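You operate a simulated robot arm through the tools that you are given. There is no shell and no other tool. Be economical: measure what you need, move in short steps, check, and stop when the job is done.

You run a simulated robot arm. Do the job below in one go: nothing can be reset, and whatever is moved stays where it is left.

TASK
Put the green vent cap from the green mat on the lot card and the purple vent cap on top of the screw box there.
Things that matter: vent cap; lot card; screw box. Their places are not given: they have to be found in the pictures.

The check looks at the end state, three seconds after you hand in, the way a careful person would. Anything else that was tipped, shoved, dropped, spilled or broken makes it a failure. A push-on lid holds only when it is set on centred and level and pressed home; a screw cap is set on level and turned clockwise until tight.

THE ROBOT
A 6-joint arm with a two-finger parallel gripper, fixed in place. Base frame: the origin is at the foot of the arm, x ahead of it, y to its left, z up; the work surface is at about z = 75. Units: cm, degrees, N and s.
With the tool pointing down near the work surface it reaches from about 18 to 64 cm from the base axis. Its first joint turns from -66.0 to 66.0 degrees. Payload 2.7 kg.
The tool frame sits at the grasp point between the pads (the TCP): z along the fingers, y along the line on which they close. The tips reach 2.3 cm beyond it. The gripper opens to 9.4 cm. The fingers are 3.8 cm wide and 1 cm thick; the gripper's body (5.4 by 9.6 cm) begins 3.9 cm behind the TCP.
Orientation is told as [roll, pitch, yaw] about the base's x, y, z axes, in that order, counted from this pose: with the fingers straight down and closing along the base's y, the tool's x points along the base's -x, its y along +y and its z along -z.

THE INTERFACE
- The arm moves only by the tool drive_tool. Its arguments are lists of equal length, an entry for each row: "slide": the shift along the base's x, y, z in units of 250 mm (1.0 is 250 mm), a list of three; "yaw": the turn about the base's z in units of 180 degrees (1.0 is 180 degrees); "grip": the closure in counts, from 0 (fully open) to 255 (shut). In form: {"slide": [[dx, dy, dz], ...], "yaw": [yaw, ...], "grip": [grip, ...]}. A call has 1 to 12 rows; each row is the pose to reach, as a shift and turn from the pose commanded when the call began. A call with a number of a shift or a turn outside -1 to 1 is refused whole. A row lasts 0.2 s, in which the tool goes at most 5 cm and 8.6 degrees; a call with a longer step from one row to the next is refused whole, and so is a gripper value outside its range. Where a pose cannot be reached the arm comes as near as it can. A force on the tool above 40 N (or 10 N above the force at the start of the call, whichever is more), or a blocked arm, ends the call early, and 0.2 s more pass. Each finger travels about 4.5 cm/s and halts on what it meets, pressing with about 38 N; the grip force reading is that of the motor and also rises with nothing between the fingers. The clock runs only during rows and for 0.2 s after the last one: add rows that repeat a pose to give the fingers time. It gives the time, the measured TCP pose, the force on the tool (base axes), the opening and the grip force at its end, in the units of the frame above (readings bear some noise), and new pictures: "show" is both (left out), scene, wrist or none.
- Cameras (640 x 400 px; columns grow to the right, rows downward): "scene" is fixed at [5.89, -42.84, 139.01]; the picture's right is [0.88, -0.47, 0.00], its down [-0.33, -0.61, -0.72] and it looks along [0.34, 0.64, -0.69] (base axes); focal length 266 px, centre (320, 200). "wrist" rides on the gripper at [-3.9, 0, -4.4] in the tool frame; the picture's right is [0.00, -1.00, 0.00], its down [0.97, 0.00, -0.24] and it looks along [0.24, 0.00, 0.97] (tool axes); focal length 218 px, centre (320, 200).
- probe_pixels(camera, pixels): there is no depth. For up to 12 entries [column, row, z] of the newest picture of that camera ("zoom" is the newest enlarged one), the place [x, y] in the base frame at which the ray of that pixel passes the height z, good to about 0.2 cm. It takes no simulated time.
- enlarge(camera, box): a new picture of the part [left, top, right, bottom] of that camera's present view, enlarged. It takes no simulated time.
- sign_off(): hands the job in; it is judged then, once.

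Go step by step. Measure first, check grasps and placings, and put right what went wrong. The budget is 60 turns and 120 pictures, counting those below and the enlarged ones. Unless the task says otherwise, let go and move clear before handing in, and close with one line.

The tools are called after "Call:" as name(argument=value, ...) on one line, values as JSON. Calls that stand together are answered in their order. drive_tool: Moves the arm, as the interface text tells. Its arguments: {"type":"object","properties":{"slide":{"type":"array"},"yaw":{"type":"array"},"grip":{"type":"array"},"show":{"type":"string","enum":["both","scene","wrist","none"]}},"required":["slide","yaw","grip"]} The other tools are called the same way: probe_pixels (camera, pixels) gives the place at which the rays of pixels pass given heights; enlarge (camera, box) takes an enlarged picture of a part of a camera's view; sign_off () hands the job in.

At the start:

```text
clock: 0.0
ee_pos: [34.97, 0.16, 105.67]
ee_rot: [0.0, -0.1, 0.1]
ft_force: [-0.5, -0.3, 0.6]
finger_gap: 9.41
grip_force: 0.0
```

scene: 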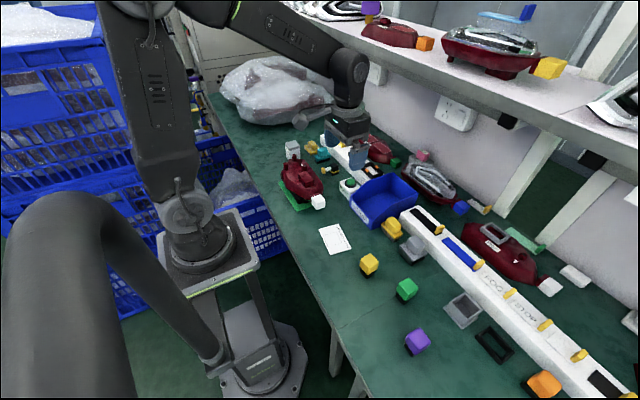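
wrist: 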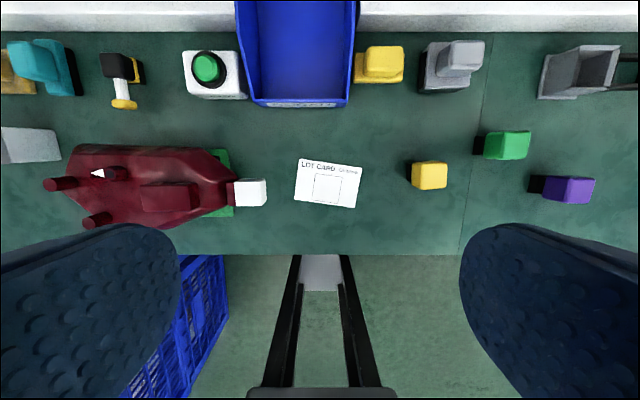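

The lot card shows at wrist (328,183), and cubes in yellow, green and purple at (430,175), (507,145) and (570,188). I'll enlarge to identify the caps and the screw box.

Call:
enlarge(camera="scene", box=[270, 120, 470, 245])

Call:
enlarge(camera="scene", box=[340, 220, 640, 400])

Call:
enlarge(camera="wrist", box=[280, 20, 640, 245])

Call:
enlarge(camera="wrist", box=[0, 20, 360, 245])

```text
3.20 times, centred on (370, 182) of scene
```

zoom: 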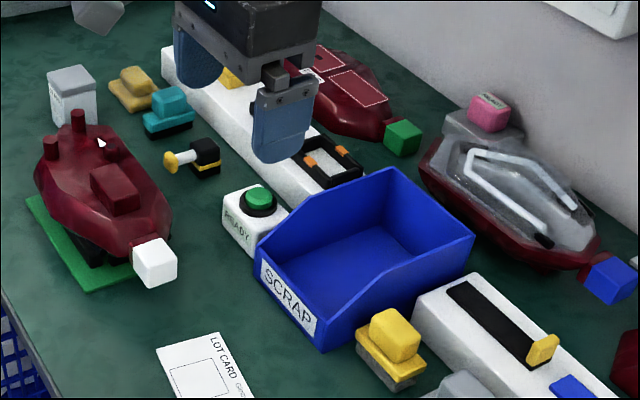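

```text
2.13 times, centred on (490, 310) of scene
```

zoom: 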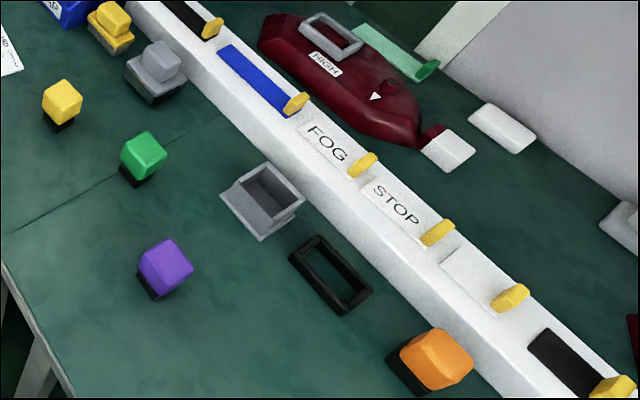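

```text
1.78 times, centred on (460, 132) of wrist
```

zoom: 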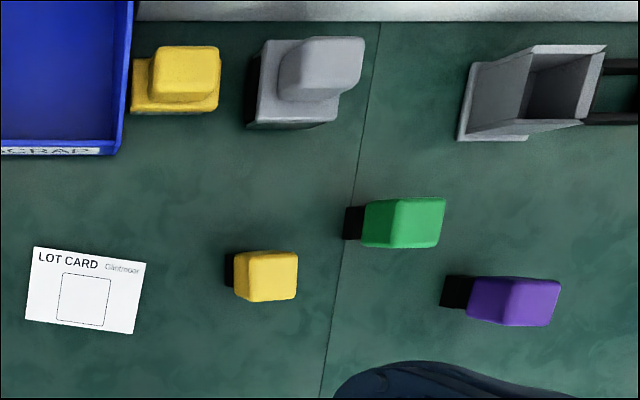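

```text
1.78 times, centred on (180, 132) of wrist
```

zoom: 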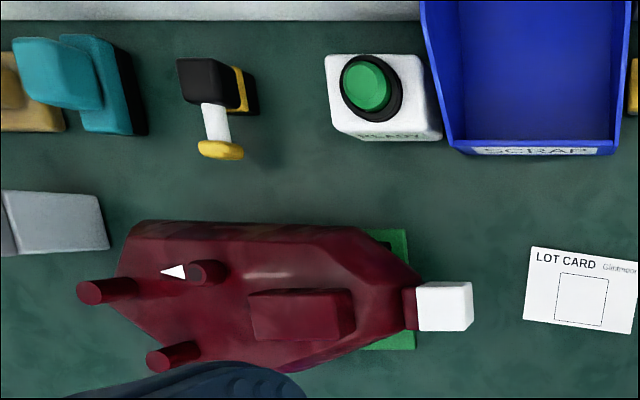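

The coloured caps with black bases look like the vent caps. I'll zoom on the white/grey boxes to find the screw box.

Call:
enlarge(camera="scene", box=[275, 130, 339, 170])

Call:
enlarge(camera="scene", box=[376, 200, 456, 250])

Call:
enlarge(camera="scene", box=[360, 130, 480, 205])

Call:
probe_pixels(camera="wrist", pixels=[[328, 183, 75], [326, 188, 75], [430, 175, 78], [507, 145, 78], [570, 188, 78], [452, 65, 78], [30, 145, 80]])

Call:
probe_pixels(camera="scene", pixels=[[334, 238, 75], [369, 264, 78], [407, 289, 78], [417, 342, 78], [411, 248, 78], [292, 145, 82], [464, 310, 75], [543, 382, 78]])

```text
10.00 times, centred on (307, 150) of scene
```

zoom: 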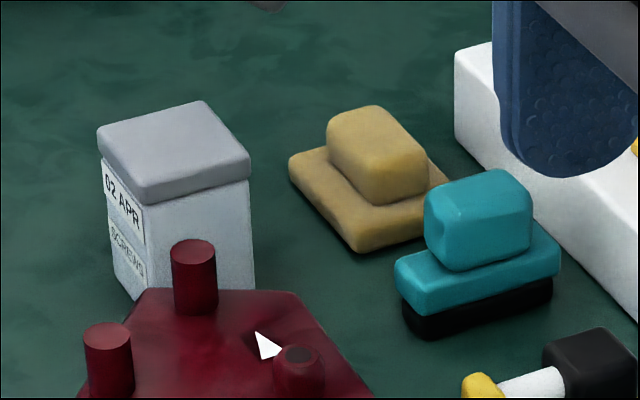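

```text
8.00 times, centred on (416, 225) of scene
```

zoom: 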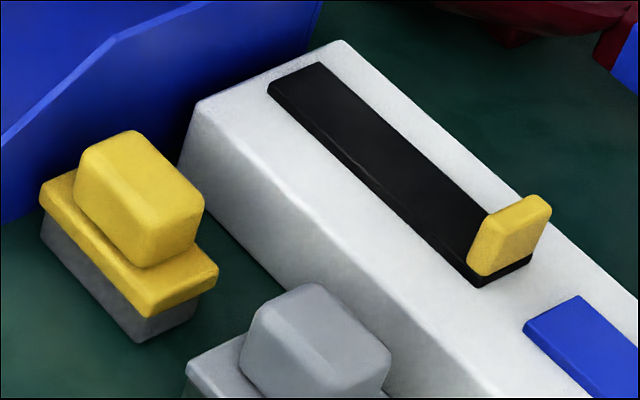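

```text
5.33 times, centred on (420, 168) of scene
```

zoom: 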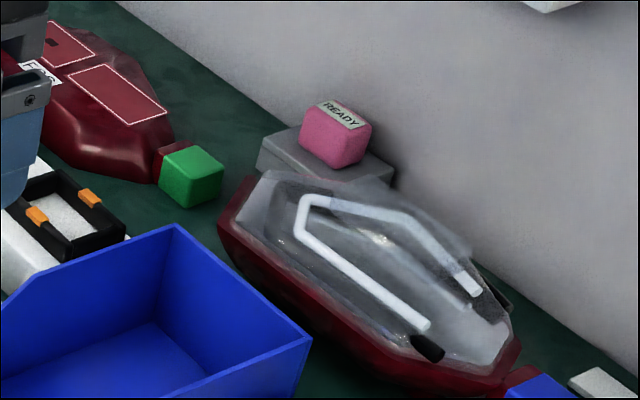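

```text
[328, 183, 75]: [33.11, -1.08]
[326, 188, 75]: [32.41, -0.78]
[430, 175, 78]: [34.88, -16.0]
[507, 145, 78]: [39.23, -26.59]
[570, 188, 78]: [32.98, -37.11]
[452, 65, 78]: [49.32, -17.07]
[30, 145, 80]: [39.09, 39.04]
```

```text
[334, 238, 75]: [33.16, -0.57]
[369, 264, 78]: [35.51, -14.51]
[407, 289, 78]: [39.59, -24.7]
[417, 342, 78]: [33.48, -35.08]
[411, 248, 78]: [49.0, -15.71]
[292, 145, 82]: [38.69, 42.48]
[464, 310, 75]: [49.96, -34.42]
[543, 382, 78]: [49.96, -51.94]
```

The screw box is the labelled grey-lidded box near (38.7, 42.5). The green cap is near (39.5, -25.2) and the purple one near (33.3, -35.3). I'll go above the green cap for a closer look.

Call:
drive_tool(slide=[[0.023, -0.14, -0.05], [0.046, -0.28, -0.1], [0.069, -0.42, -0.15], [0.092, -0.56, -0.2], [0.115, -0.7, -0.25], [0.138, -0.84, -0.3], [0.16, -0.98, -0.35], [0.16, -0.98, -0.35], [0.16, -0.98, -0.35]], yaw=[0, 0, 0, 0, 0, 0, 0, 0, 0], grip=[0, 0, 0, 0, 0, 0, 0, 0, 0])

```text
clock: 2.0
ee_pos: [39.06, -24.24, 97.02]
ee_rot: [0.0, -0.1, 0.1]
ft_force: [-0.5, 0.1, 0.3]
finger_gap: 9.4
grip_force: 0.0
```

scene: 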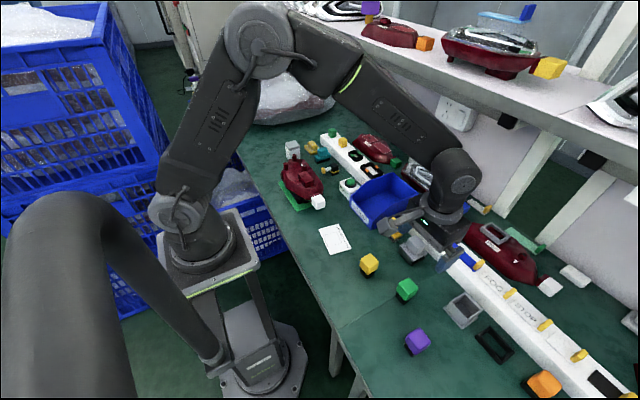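
wrist: 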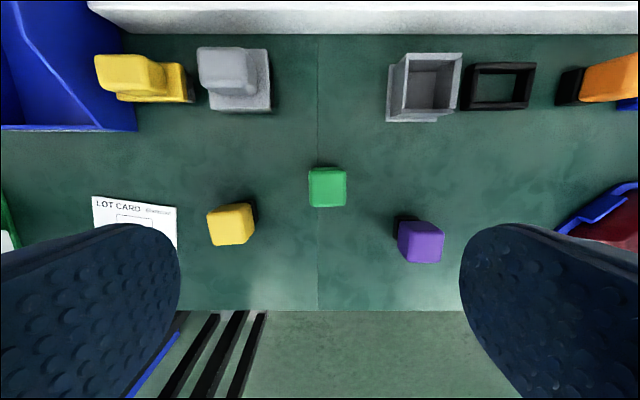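

There is also something green on the rail at scene (331,133). I'll zoom there and on the green cap.

Call:
enlarge(camera="scene", box=[280, 120, 408, 200])

Call:
enlarge(camera="scene", box=[380, 270, 460, 370])

Call:
enlarge(camera="wrist", box=[190, 140, 460, 280])

```text
5.00 times, centred on (344, 160) of scene
```

zoom: 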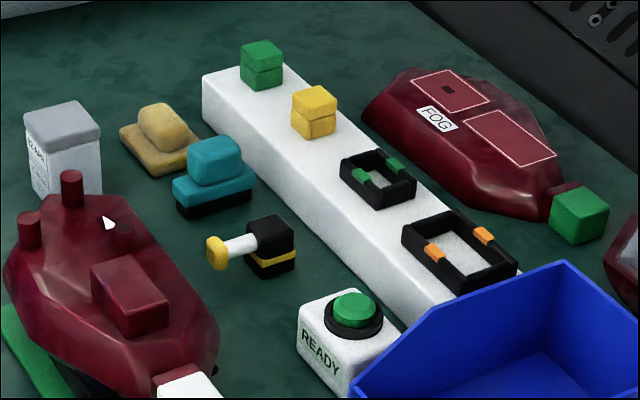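

```text
4.00 times, centred on (420, 320) of scene
```

zoom: 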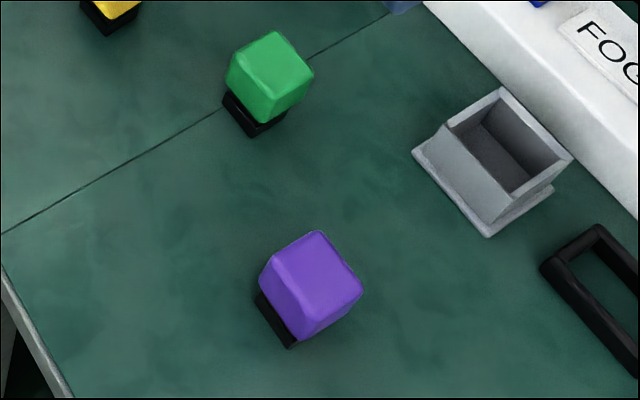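

```text
2.37 times, centred on (325, 210) of wrist
```

zoom: 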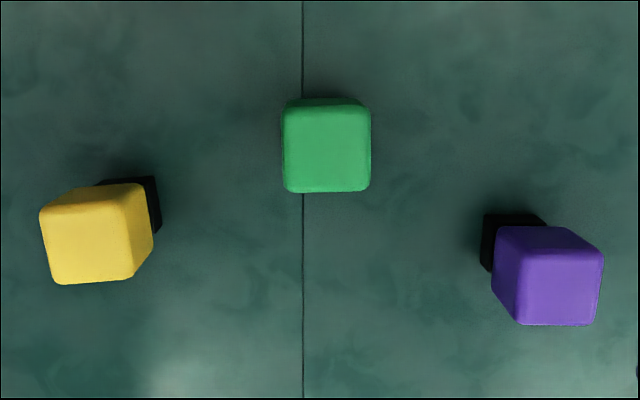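

The vent caps are cubes on black stems; the green one on the mat is at wrist (327,188). I'll measure edges for height and position.

Call:
probe_pixels(camera="wrist", pixels=[[328, 188, 80], [328, 188, 81], [328, 188, 82], [309.5, 188, 81], [346.5, 188, 81], [328, 206, 81], [328, 170, 81]])

Call:
probe_pixels(camera="scene", pixels=[[406, 294, 75], [443.5, 304, 75], [401, 287, 82], [414, 281, 82], [403, 280, 82], [406, 284, 81], [443, 304, 77.2], [406, 300, 77], [411, 300, 77]])

Call:
enlarge(camera="scene", box=[390, 270, 430, 310])

```text
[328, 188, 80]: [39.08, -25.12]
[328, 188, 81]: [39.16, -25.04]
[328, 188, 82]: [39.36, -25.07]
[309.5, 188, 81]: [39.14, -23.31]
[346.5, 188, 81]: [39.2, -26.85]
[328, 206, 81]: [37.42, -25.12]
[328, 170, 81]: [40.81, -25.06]
```

```text
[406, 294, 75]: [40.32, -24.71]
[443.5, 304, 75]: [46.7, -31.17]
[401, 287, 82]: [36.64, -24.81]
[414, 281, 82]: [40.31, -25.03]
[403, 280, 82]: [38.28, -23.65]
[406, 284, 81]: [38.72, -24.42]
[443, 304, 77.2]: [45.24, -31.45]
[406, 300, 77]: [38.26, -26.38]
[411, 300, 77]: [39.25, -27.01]
```

```text
10.00 times, centred on (410, 290) of scene
```

zoom: 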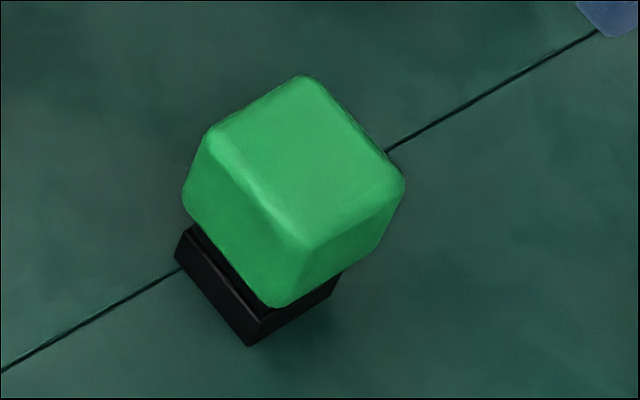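

I'll probe the top face centre and stem corners in this zoom.

Call:
probe_pixels(camera="zoom", pixels=[[303, 160, 80], [303, 160, 81], [303, 160, 82], [249, 346, 75], [174, 257, 75], [332, 297, 75], [260, 316, 77], [270, 307, 77], [270, 307, 78], [305, 248, 81], [305, 248, 80]])

```text
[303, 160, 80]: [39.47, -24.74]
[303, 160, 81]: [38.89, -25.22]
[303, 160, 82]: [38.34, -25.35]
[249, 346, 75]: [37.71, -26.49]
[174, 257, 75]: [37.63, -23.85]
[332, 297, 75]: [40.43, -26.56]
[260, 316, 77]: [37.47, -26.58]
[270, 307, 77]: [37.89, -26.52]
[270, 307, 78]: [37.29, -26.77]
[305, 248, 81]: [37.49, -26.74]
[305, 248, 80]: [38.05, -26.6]
```

The cap top is at z≈80.7, about 3.5 cm wide, centred at (39.1, -25.1) and square to the axes. Descending with the fingers open, then closing.

Call:
drive_tool(slide=[[0.002, -0.034, -0.16], [0.002, -0.034, -0.32], [0.002, -0.034, -0.48], [0.002, -0.034, -0.62], [0.002, -0.034, -0.708], [0.002, -0.034, -0.708]], yaw=[0, 0, 0, 0, 0, 0], grip=[0, 0, 0, 0, 0, 0])

Call:
drive_tool(slide=[[0, 0, 0], [0, 0, 0], [0, 0, 0], [0, 0, 0], [0, 0, 0], [0, 0, 0]], yaw=[0, 0, 0, 0, 0, 0], grip=[120, 150, 200, 255, 255, 255])

```text
clock: 3.4
ee_pos: [39.22, -25.12, 79.05]
ee_rot: [0.0, -0.1, 0.1]
ft_force: [0.2, -0.3, -0.3]
finger_gap: 9.39
grip_force: 0.1
```

scene: 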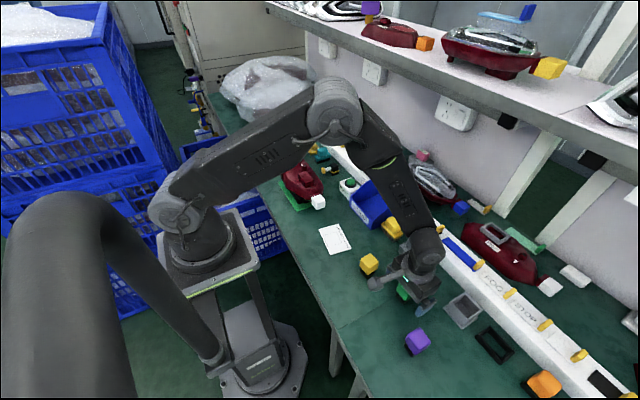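
wrist: 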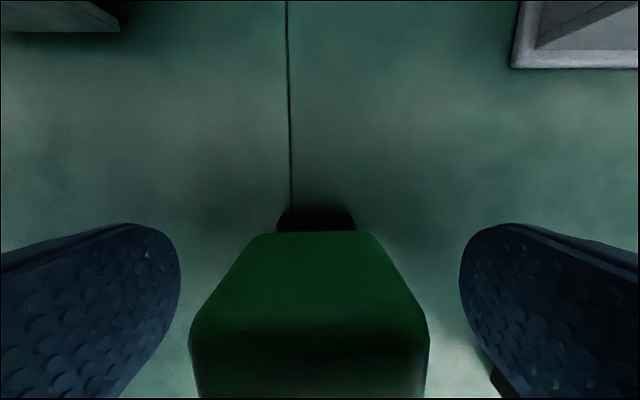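

```text
clock: 4.8
ee_pos: [39.03, -25.19, 79.15]
ee_rot: [0.0, -0.2, 0.1]
ft_force: [0.5, 1.5, 2.2]
finger_gap: 3.54
grip_force: 37.8
```

scene: 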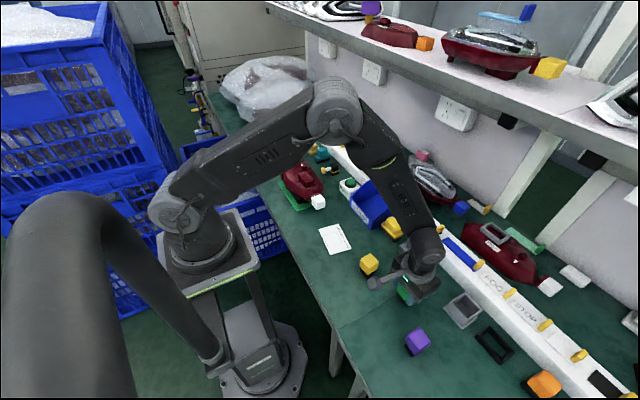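
wrist: 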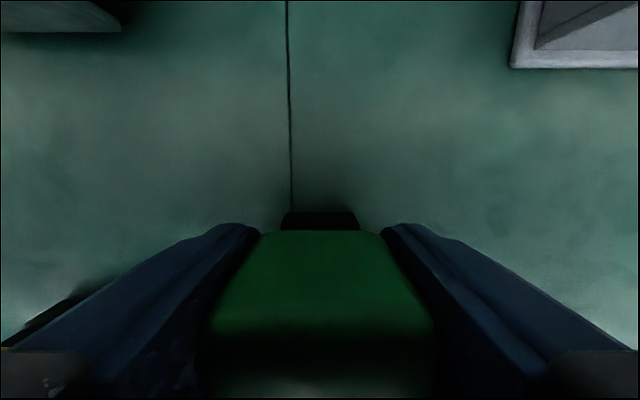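

Gripped, with a 3.54 cm gap. I'll lift and check the cap, and measure the card's printed square.

Call:
drive_tool(slide=[[0, 0, 0.1], [0, 0, 0.25], [0, 0, 0.4], [0, 0, 0.48], [0, 0, 0.48]], yaw=[0, 0, 0, 0, 0], grip=[255, 255, 255, 255, 255])

Call:
enlarge(camera="scene", box=[304, 216, 368, 256])

```text
clock: 6.0
ee_pos: [39.19, -25.06, 91.11]
ee_rot: [-0.1, -0.2, 0.1]
ft_force: [-0.3, 0.0, -0.2]
finger_gap: 3.53
grip_force: 38.2
```

scene: 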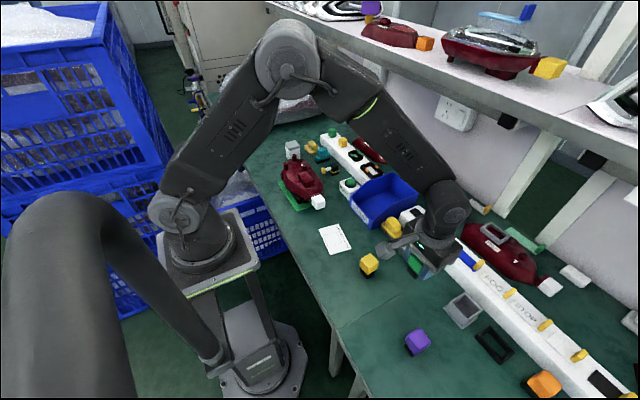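
wrist: 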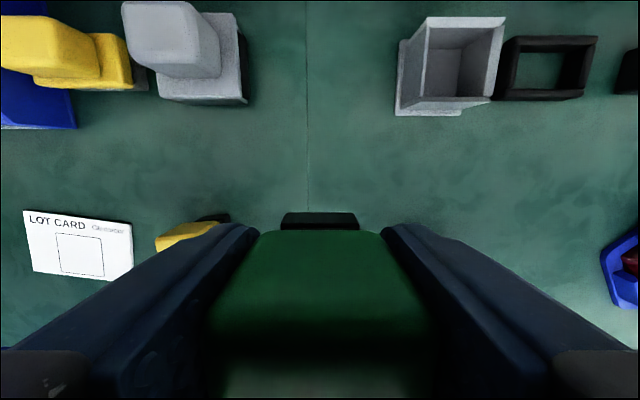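

```text
10.00 times, centred on (336, 236) of scene
```

zoom: 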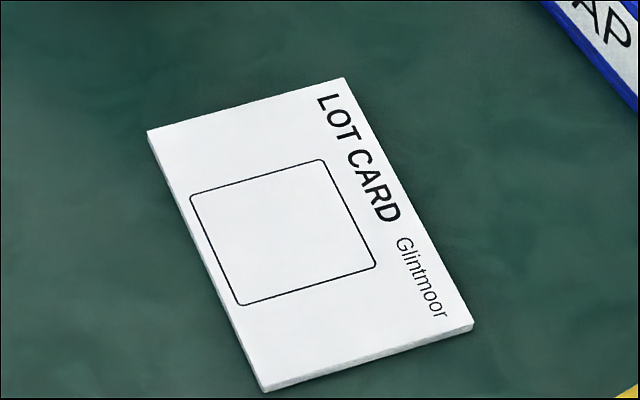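

The cap came up whole, stem included. Probing the printed square on the card.

Call:
probe_pixels(camera="zoom", pixels=[[191, 196, 75.3], [323, 160, 75.3], [376, 266, 75.3], [241, 305, 75.3], [282, 231, 75.3], [147, 130, 75.3], [343, 78, 75.3], [473, 322, 75.3], [265, 388, 75.3]])

Call:
probe_pixels(camera="wrist", pixels=[[56, 233, 75.3], [102, 238, 75.3], [103, 278, 75.3], [60, 274, 75.3]])

```text
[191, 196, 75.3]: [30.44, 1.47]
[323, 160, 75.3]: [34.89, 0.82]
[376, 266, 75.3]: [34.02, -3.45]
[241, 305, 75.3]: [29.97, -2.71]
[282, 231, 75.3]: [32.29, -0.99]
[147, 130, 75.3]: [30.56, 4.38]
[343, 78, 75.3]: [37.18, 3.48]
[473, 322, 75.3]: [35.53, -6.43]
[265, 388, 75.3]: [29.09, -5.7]
```

```text
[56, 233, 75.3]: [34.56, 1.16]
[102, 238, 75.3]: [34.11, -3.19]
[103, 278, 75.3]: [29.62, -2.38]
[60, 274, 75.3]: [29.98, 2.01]
```

The square is centred at (32.2, -0.85) and rotated about -8°. Moving over it with the same yaw.

Call:
drive_tool(slide=[[-0.04, 0.14, 0], [-0.08, 0.28, 0], [-0.12, 0.42, 0], [-0.16, 0.56, 0], [-0.2, 0.7, 0], [-0.24, 0.84, 0], [-0.278, 0.97, 0], [-0.278, 0.97, -0.15], [-0.278, 0.97, -0.3], [-0.278, 0.97, -0.36], [-0.278, 0.97, -0.36]], yaw=[0, -0.01, -0.02, -0.03, -0.04, -0.045, -0.045, -0.045, -0.045, -0.045, -0.045], grip=[255, 255, 255, 255, 255, 255, 255, 255, 255, 255, 255])

```text
clock: 8.4
ee_pos: [32.05, -0.91, 82.05]
ee_rot: [0.0, -0.2, -8.2]
ft_force: [0.2, 0.1, 0.0]
finger_gap: 3.53
grip_force: 38.2
```

scene: 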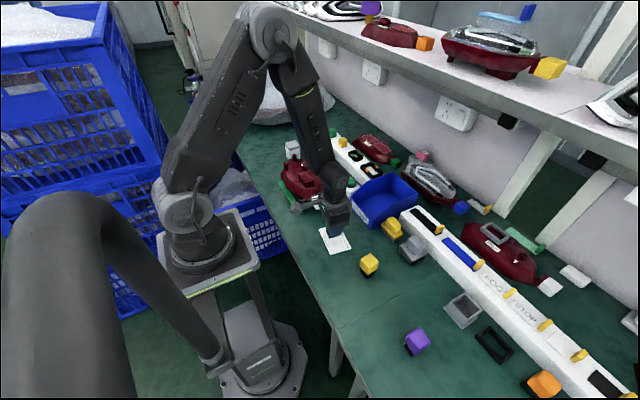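
wrist: 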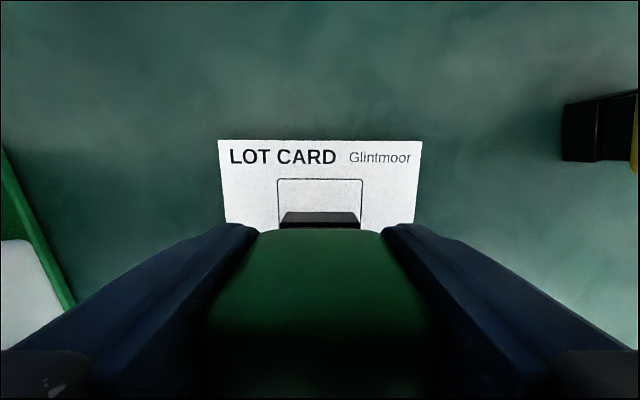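

The stem sits over the printed square. Lowering gently until contact, about 2.6 cm.

Call:
drive_tool(slide=[[0.002, 0, -0.05], [0.002, 0, -0.085], [0.002, 0, -0.1], [0.002, 0, -0.104], [0.002, 0, -0.104]], yaw=[0, 0, 0, 0, 0], grip=[255, 255, 255, 255, 255])

Call:
enlarge(camera="scene", box=[290, 180, 370, 260])

```text
clock: 9.6
ee_pos: [32.15, -0.83, 79.53]
ee_rot: [0.0, 0.0, -7.9]
ft_force: [0.0, -0.3, -0.5]
finger_gap: 3.52
grip_force: 37.9
```

scene: 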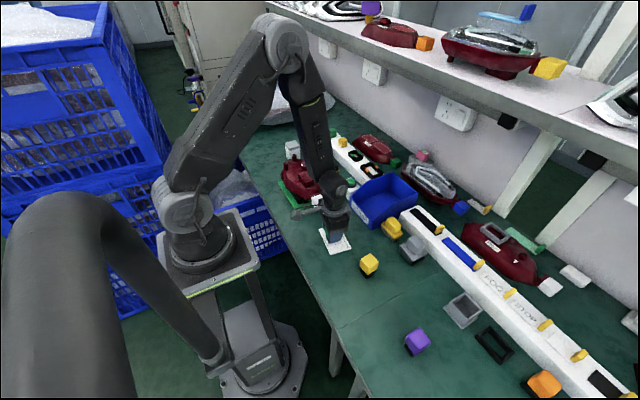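
wrist: 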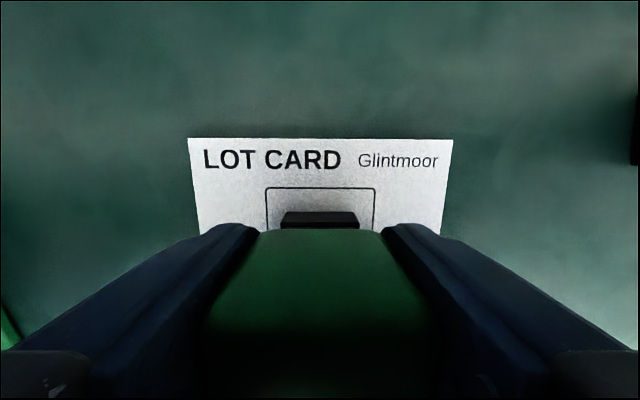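

```text
5.00 times, centred on (330, 220) of scene
```

zoom: 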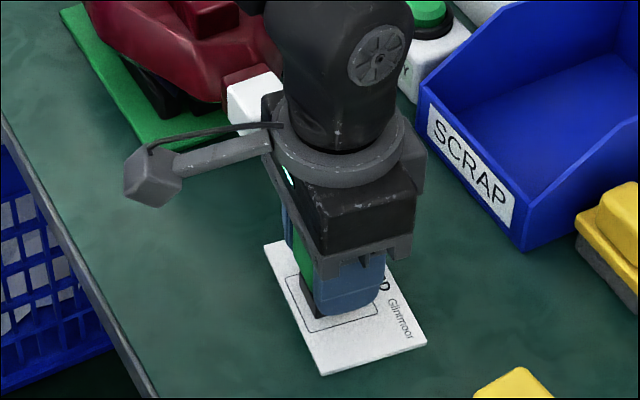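

There's no contact force yet, so the stem is just above the card. Lowering another 2-3 mm.

Call:
drive_tool(slide=[[0, 0, -0.004], [0, 0, -0.008], [0, 0, -0.008]], yaw=[0, 0, 0], grip=[255, 255, 255], show="none")

```text
clock: 10.4
ee_pos: [32.22, -0.97, 79.46]
ee_rot: [0.0, -0.2, -8.0]
ft_force: [-3.6, -0.1, 29.0]
finger_gap: 3.5
grip_force: 38.2
```

Contact reads 29 N, so it's seated. I'll ease off slightly, then open partway.

Call:
drive_tool(slide=[[0, 0, 0.005], [0, 0, 0.006], [0, 0, 0.006], [0, 0, 0.006], [0, 0, 0.006]], yaw=[0, 0, 0, 0, 0], grip=[255, 255, 110, 110, 110])

```text
clock: 11.6
ee_pos: [32.15, -0.88, 79.44]
ee_rot: [0.0, -0.1, -8.0]
ft_force: [0.4, 0.8, -0.1]
finger_gap: 5.34
grip_force: 0.0
```

scene: 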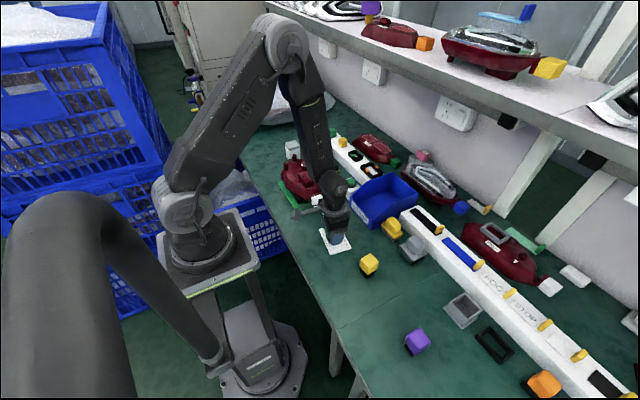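
wrist: 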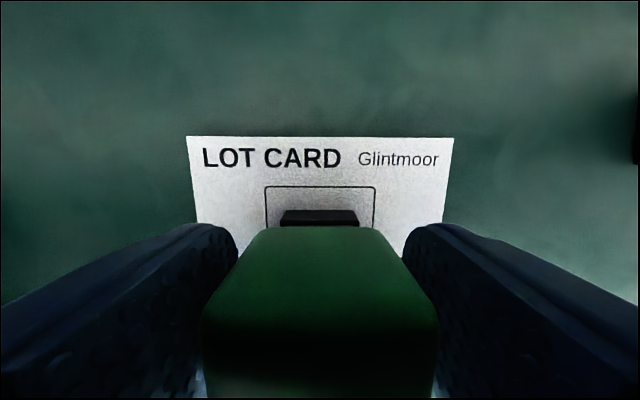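

Released. Lifting straight up, then heading toward the purple cap.

Call:
drive_tool(slide=[[0, 0, 0.1], [0, 0, 0.25], [0, 0, 0.42], [0, 0, 0.6], [0, -0.15, 0.65], [0, -0.33, 0.65], [0, -0.5, 0.65], [0, -0.67, 0.65], [0, -0.84, 0.65], [0, -0.98, 0.65], [0, -0.98, 0.65]], yaw=[0, 0, 0, 0, 0.02, 0.045, 0.045, 0.045, 0.045, 0.045, 0.045], grip=[110, 110, 50, 0, 0, 0, 0, 0, 0, 0, 0])

Call:
drive_tool(slide=[[0.01, -0.15, 0], [0.03, -0.32, 0], [0.04, -0.4, 0], [0.04, -0.4, 0]], yaw=[0, 0, 0, 0], grip=[0, 0, 0, 0])

Call:
enlarge(camera="scene", box=[300, 200, 380, 250])

Call:
enlarge(camera="scene", box=[386, 320, 450, 360])

```text
clock: 14.0
ee_pos: [32.17, -25.38, 95.77]
ee_rot: [-0.1, 0.0, 0.1]
ft_force: [-0.4, 1.0, -0.3]
finger_gap: 9.37
grip_force: 0.0
```

scene: 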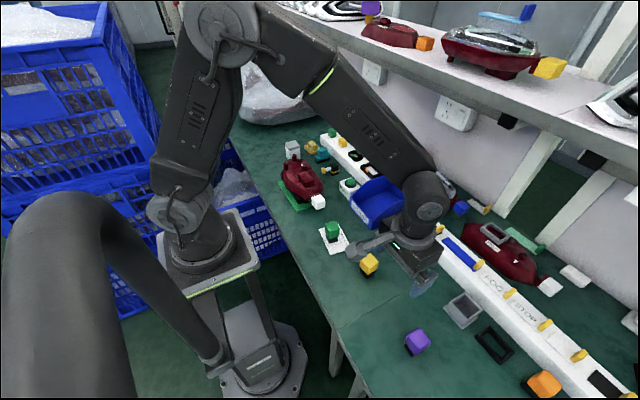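
wrist: 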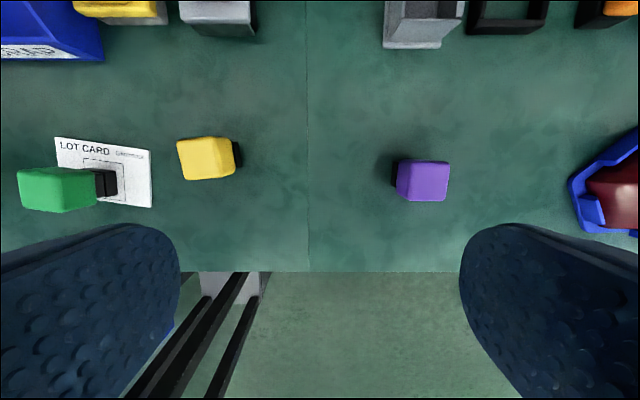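

```text
clock: 15.0
ee_pos: [33.16, -35.34, 95.65]
ee_rot: [0.0, -0.1, 0.1]
ft_force: [0.4, 0.2, 1.1]
finger_gap: 9.41
grip_force: 0.1
```

scene: 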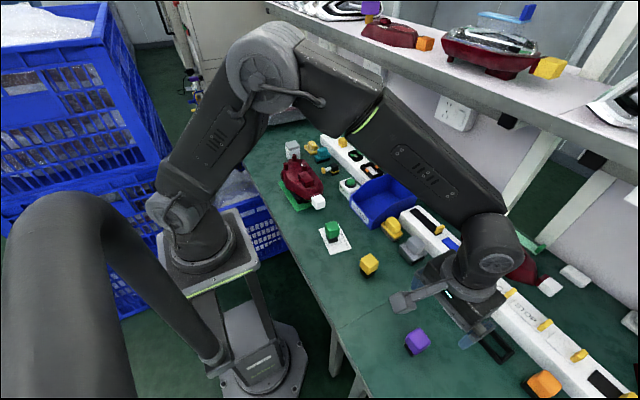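
wrist: 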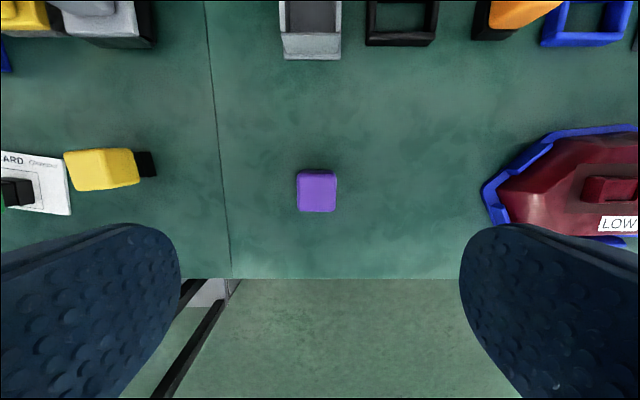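

```text
8.00 times, centred on (340, 225) of scene
```

zoom: 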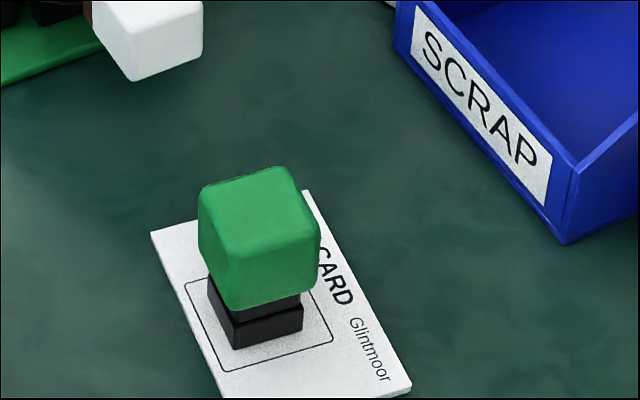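

```text
10.00 times, centred on (418, 340) of scene
```

zoom: 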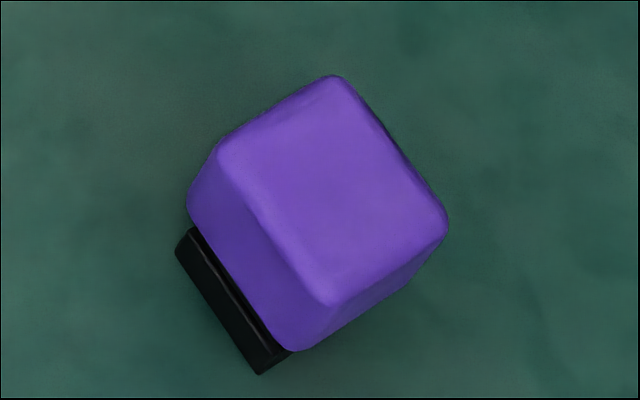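

Green stands square on the card. The purple cap is at wrist (317,190) and aligned; measuring it and the screw box.

Call:
probe_pixels(camera="wrist", pixels=[[317, 191, 80.7], [298, 191, 80.7], [336, 191, 80.7], [317, 171, 80.7], [317, 211, 80.7]])

Call:
probe_pixels(camera="zoom", pixels=[[332, 190, 80.7], [332, 190, 81.5], [262, 375, 75], [175, 250, 75]])

Call:
enlarge(camera="scene", box=[276, 135, 308, 165])

```text
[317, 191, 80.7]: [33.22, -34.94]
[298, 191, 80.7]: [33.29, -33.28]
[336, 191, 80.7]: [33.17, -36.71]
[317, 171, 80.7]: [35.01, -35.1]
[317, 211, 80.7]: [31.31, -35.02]
```

```text
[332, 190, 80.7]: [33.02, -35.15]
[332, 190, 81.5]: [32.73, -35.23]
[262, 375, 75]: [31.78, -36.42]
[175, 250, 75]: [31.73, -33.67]
```

```text
13.33 times, centred on (292, 150) of scene
```

zoom: 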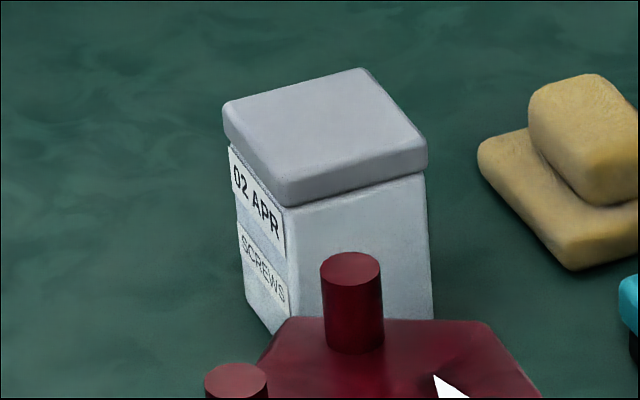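

The label reads SCREWS. Descending on the purple cap at (33.2, -35.05) and gripping it.

Call:
drive_tool(slide=[[0, 0.01, -0.16], [0, 0.01, -0.32], [0, 0.01, -0.48], [0, 0.01, -0.6], [0, 0.01, -0.662], [0, 0.01, -0.662], [0, 0.01, -0.662], [0, 0.01, -0.662], [0, 0.01, -0.662], [0, 0.01, -0.662], [0, 0.01, -0.662], [0, 0.01, -0.662]], yaw=[0, 0, 0, 0, 0, 0, 0, 0, 0, 0, 0, 0], grip=[0, 0, 0, 0, 0, 0, 120, 150, 200, 255, 255, 255])

Call:
probe_pixels(camera="zoom", pixels=[[325, 133, 84], [325, 133, 85], [325, 133, 86], [268, 332, 75], [246, 302, 75], [222, 105, 84], [286, 190, 84], [428, 150, 84], [362, 70, 84]])

```text
clock: 17.6
ee_pos: [33.13, -35.05, 79.31]
ee_rot: [0.0, -0.1, 0.1]
ft_force: [-0.6, 0.9, -0.6]
finger_gap: 3.52
grip_force: 38.2
```

scene: 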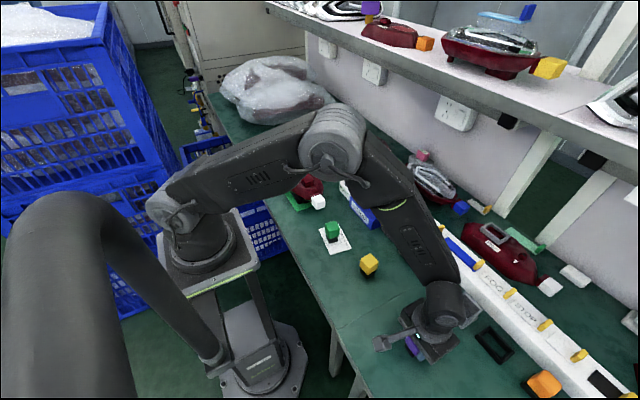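
wrist: 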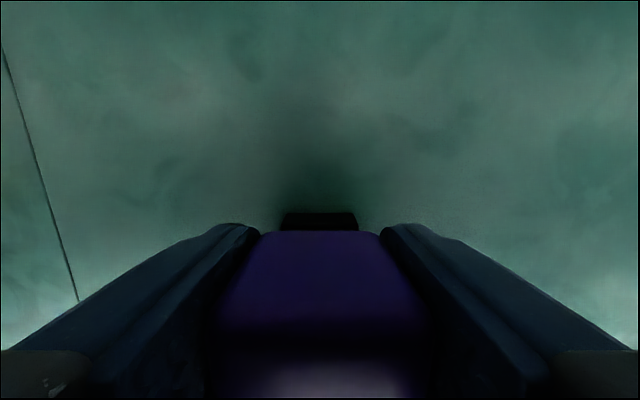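

```text
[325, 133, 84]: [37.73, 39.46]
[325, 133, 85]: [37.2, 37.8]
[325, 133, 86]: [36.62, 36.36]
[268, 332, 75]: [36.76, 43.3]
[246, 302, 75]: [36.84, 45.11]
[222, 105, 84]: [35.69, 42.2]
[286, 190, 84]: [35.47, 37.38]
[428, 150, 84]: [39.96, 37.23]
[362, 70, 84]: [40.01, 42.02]
```

Gripped purple (gap 3.52). Lifting, then carrying it high toward the screw box in stages.

Call:
drive_tool(slide=[[0, 0, 0.1], [0, 0, 0.27], [0, 0, 0.44], [0, 0, 0.6], [0, 0, 0.76], [0, 0.15, 0.8], [0, 0.31, 0.8], [0, 0.48, 0.8], [0, 0.65, 0.8], [0, 0.82, 0.8], [0, 0.98, 0.8], [0, 0.98, 0.8]], yaw=[0, 0, 0, 0, 0, 0, 0, 0, 0, 0, 0, 0], grip=[255, 255, 255, 255, 255, 255, 255, 255, 255, 255, 255, 255], show="none")

Call:
drive_tool(slide=[[0, 0.16, 0], [0, 0.33, 0], [0, 0.5, 0], [0, 0.66, 0], [0, 0.83, 0], [0, 0.98, 0], [0, 0.98, 0]], yaw=[0, 0, 0, 0, 0, 0, 0], grip=[255, 255, 255, 255, 255, 255, 255], show="none")

Call:
drive_tool(slide=[[0, 0.16, 0], [0, 0.33, 0], [0, 0.5, 0], [0, 0.66, 0], [0, 0.72, 0], [0, 0.72, 0]], yaw=[0, 0, 0, 0, 0, 0], grip=[255, 255, 255, 255, 255, 255])

```text
clock: 20.2
ee_pos: [33.02, -10.5, 99.31]
ee_rot: [0.0, -0.1, 0.1]
ft_force: [0.5, -0.2, -0.2]
finger_gap: 3.57
grip_force: 37.9
```

```text
clock: 21.8
ee_pos: [33.34, 14.01, 99.18]
ee_rot: [0.0, -0.1, -0.1]
ft_force: [-0.9, -0.6, -0.6]
finger_gap: 3.54
grip_force: 38.5
```

```text
clock: 23.2
ee_pos: [33.18, 31.81, 99.19]
ee_rot: [0.0, -0.1, 0.1]
ft_force: [-0.1, 0.2, -0.8]
finger_gap: 3.52
grip_force: 38.3
```

scene: 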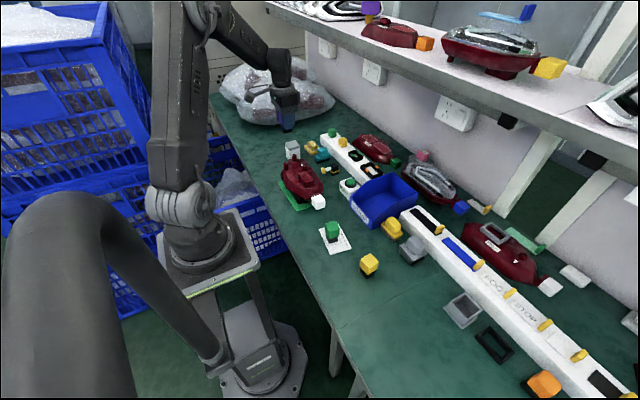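
wrist: 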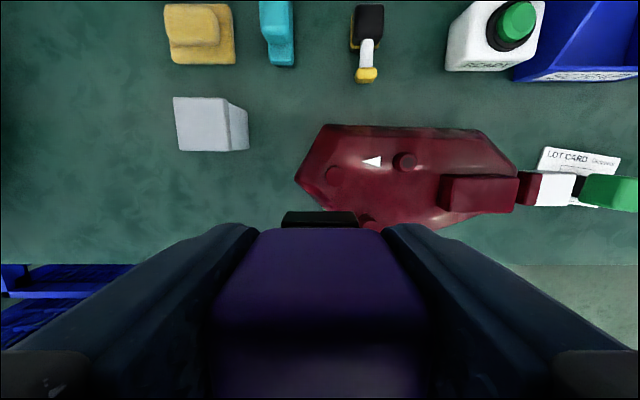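

The box top shows at wrist (174-227, 98-151). Probing at candidate heights, including the base edge near column 248.

Call:
probe_pixels(camera="wrist", pixels=[[200.5, 124, 82], [200.5, 124, 83], [200.5, 124, 84], [174, 124, 82.5], [227, 124, 82.5], [200, 98, 82.5], [200, 151, 82.5], [248, 130, 75], [247, 108, 75], [249, 149, 75]])

Call:
enlarge(camera="wrist", box=[150, 75, 270, 165])

Call:
enlarge(camera="scene", box=[276, 135, 308, 165])

Call:
probe_pixels(camera="zoom", pixels=[[325, 133, 81], [325, 133, 82], [325, 133, 82.5], [325, 133, 83], [222, 105, 82.5], [286, 190, 82.5], [428, 150, 82.5], [362, 70, 82.5]])

```text
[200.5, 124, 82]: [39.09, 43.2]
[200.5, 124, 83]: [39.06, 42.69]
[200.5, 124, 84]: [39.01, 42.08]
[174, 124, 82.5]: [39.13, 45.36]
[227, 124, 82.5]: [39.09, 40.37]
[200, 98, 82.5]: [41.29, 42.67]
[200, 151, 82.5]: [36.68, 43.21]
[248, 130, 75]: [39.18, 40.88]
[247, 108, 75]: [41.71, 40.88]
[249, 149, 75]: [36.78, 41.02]
```

```text
4.44 times, centred on (210, 120) of wrist
```

zoom: 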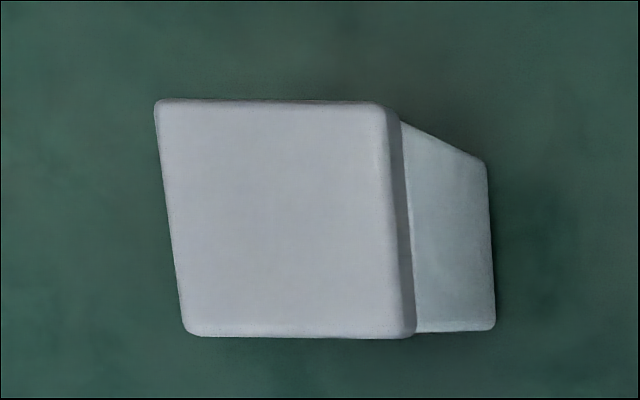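

```text
13.33 times, centred on (292, 150) of scene
```

zoom: 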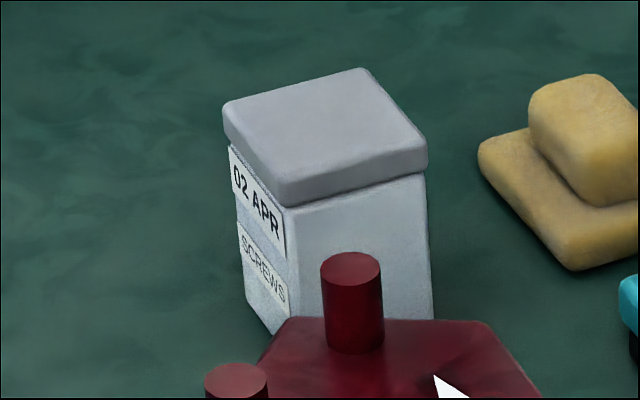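

```text
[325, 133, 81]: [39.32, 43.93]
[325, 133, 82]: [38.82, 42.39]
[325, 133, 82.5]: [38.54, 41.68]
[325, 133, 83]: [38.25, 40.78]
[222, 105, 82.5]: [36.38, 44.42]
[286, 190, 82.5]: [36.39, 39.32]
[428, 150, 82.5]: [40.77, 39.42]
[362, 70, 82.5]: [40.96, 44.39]
```

Both views agree: box top z≈81.3, centre about (39.05, 43.5). Moving above it at z≈90 to check alignment.

Call:
drive_tool(slide=[[0.07, 0.14, 0], [0.14, 0.28, 0], [0.2, 0.4, -0.04], [0.235, 0.468, -0.16], [0.235, 0.468, -0.3], [0.235, 0.468, -0.36], [0.235, 0.468, -0.36]], yaw=[0, 0, 0, 0, 0, 0, 0], grip=[255, 255, 255, 255, 255, 255, 255])

Call:
enlarge(camera="scene", box=[260, 100, 340, 170])

```text
clock: 24.8
ee_pos: [39.03, 43.61, 90.2]
ee_rot: [0.0, 0.0, 0.1]
ft_force: [-0.1, 0.2, -0.2]
finger_gap: 3.52
grip_force: 37.7
```

scene: 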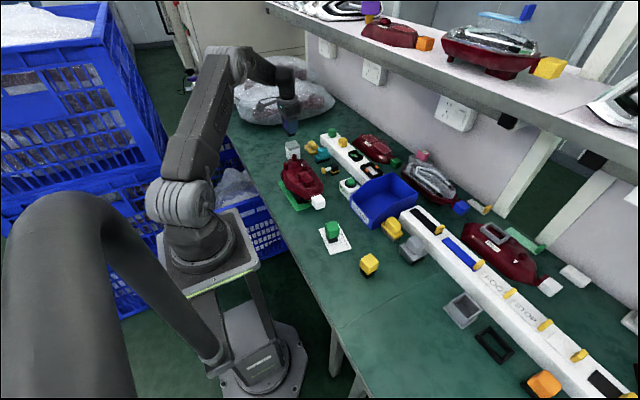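
wrist: 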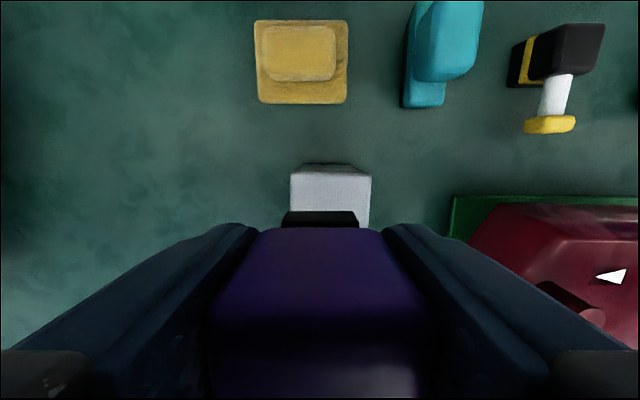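

```text
5.71 times, centred on (300, 135) of scene
```

zoom: 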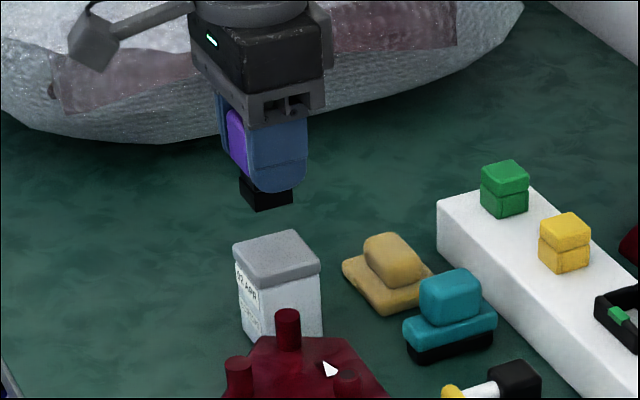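

The box top spans wrist columns 291-371 with its far edge at row 172. Checking the centring.

Call:
probe_pixels(camera="wrist", pixels=[[291, 190, 81.3], [371, 190, 81.3], [331, 172, 81.3], [331, 165, 75], [284, 224, 86], [357, 224, 86], [320, 212, 86]])

```text
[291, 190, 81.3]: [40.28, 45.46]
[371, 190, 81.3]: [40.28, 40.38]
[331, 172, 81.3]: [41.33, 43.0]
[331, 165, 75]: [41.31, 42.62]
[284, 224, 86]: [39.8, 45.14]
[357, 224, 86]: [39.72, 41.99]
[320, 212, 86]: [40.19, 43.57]
```

The box centre is (38.9, 42.95), so I shift y by about -0.6 cm and lower to just above the lid.

Call:
drive_tool(slide=[[-0.004, -0.025, 0], [-0.004, -0.025, -0.08], [-0.004, -0.025, -0.13], [-0.004, -0.025, -0.145], [-0.004, -0.025, -0.145]], yaw=[0, 0, 0, 0, 0], grip=[255, 255, 255, 255, 255])

Call:
enlarge(camera="scene", box=[268, 115, 332, 165])

Call:
enlarge(camera="wrist", box=[230, 140, 410, 250])

```text
clock: 26.0
ee_pos: [38.8, 42.95, 86.63]
ee_rot: [-0.1, -0.1, 0.1]
ft_force: [0.5, -0.1, -1.2]
finger_gap: 3.49
grip_force: 38.3
```

scene: 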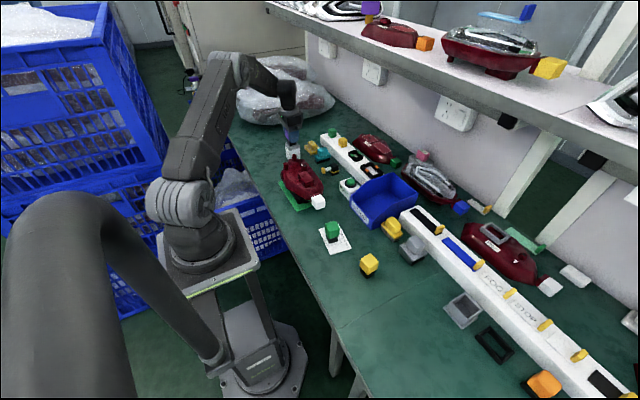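
wrist: 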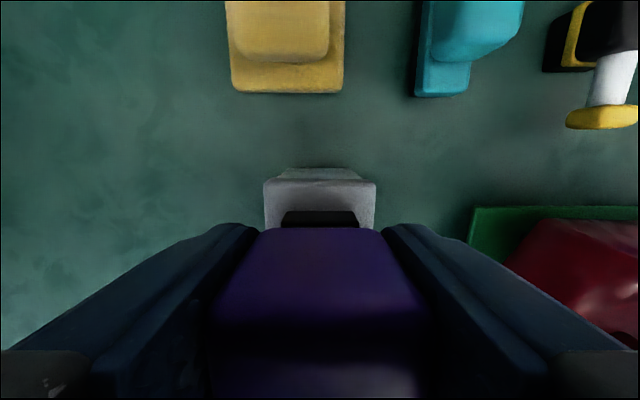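

```text
8.00 times, centred on (300, 140) of scene
```

zoom: 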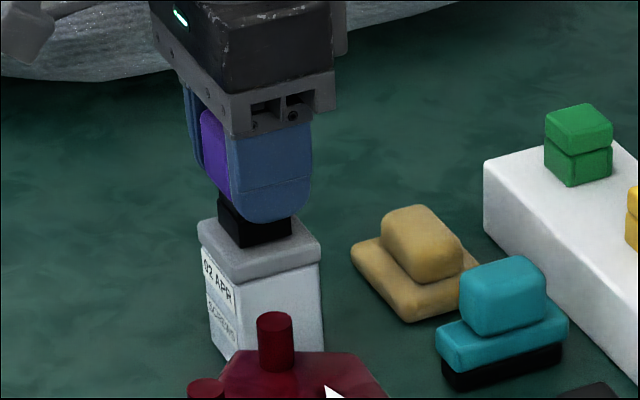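

```text
3.56 times, centred on (320, 195) of wrist
```

zoom: 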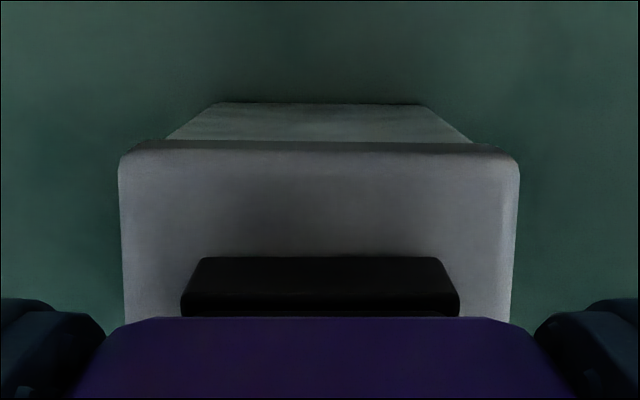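

Centred sideways. Checking the fore-aft margin between the stem's front edge (row 212) and the lid's far edge (row 182).

Call:
probe_pixels(camera="wrist", pixels=[[320, 182, 81.5], [320, 212, 82.4], [264, 200, 81.5], [376, 200, 81.5]])

Call:
drive_tool(slide=[[0, 0, -0.012], [0, 0, -0.022], [0, 0, -0.03], [0, 0, -0.03]], yaw=[0, 0, 0, 0], grip=[255, 255, 255, 255], show="none")

```text
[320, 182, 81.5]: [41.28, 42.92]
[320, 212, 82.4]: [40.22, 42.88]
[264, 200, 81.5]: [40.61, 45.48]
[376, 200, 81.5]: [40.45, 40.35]
```

```text
clock: 27.0
ee_pos: [39.13, 42.95, 86.23]
ee_rot: [0.3, -0.5, 0.1]
ft_force: [-2.1, -3.5, 29.2]
finger_gap: 3.52
grip_force: 38.2
```

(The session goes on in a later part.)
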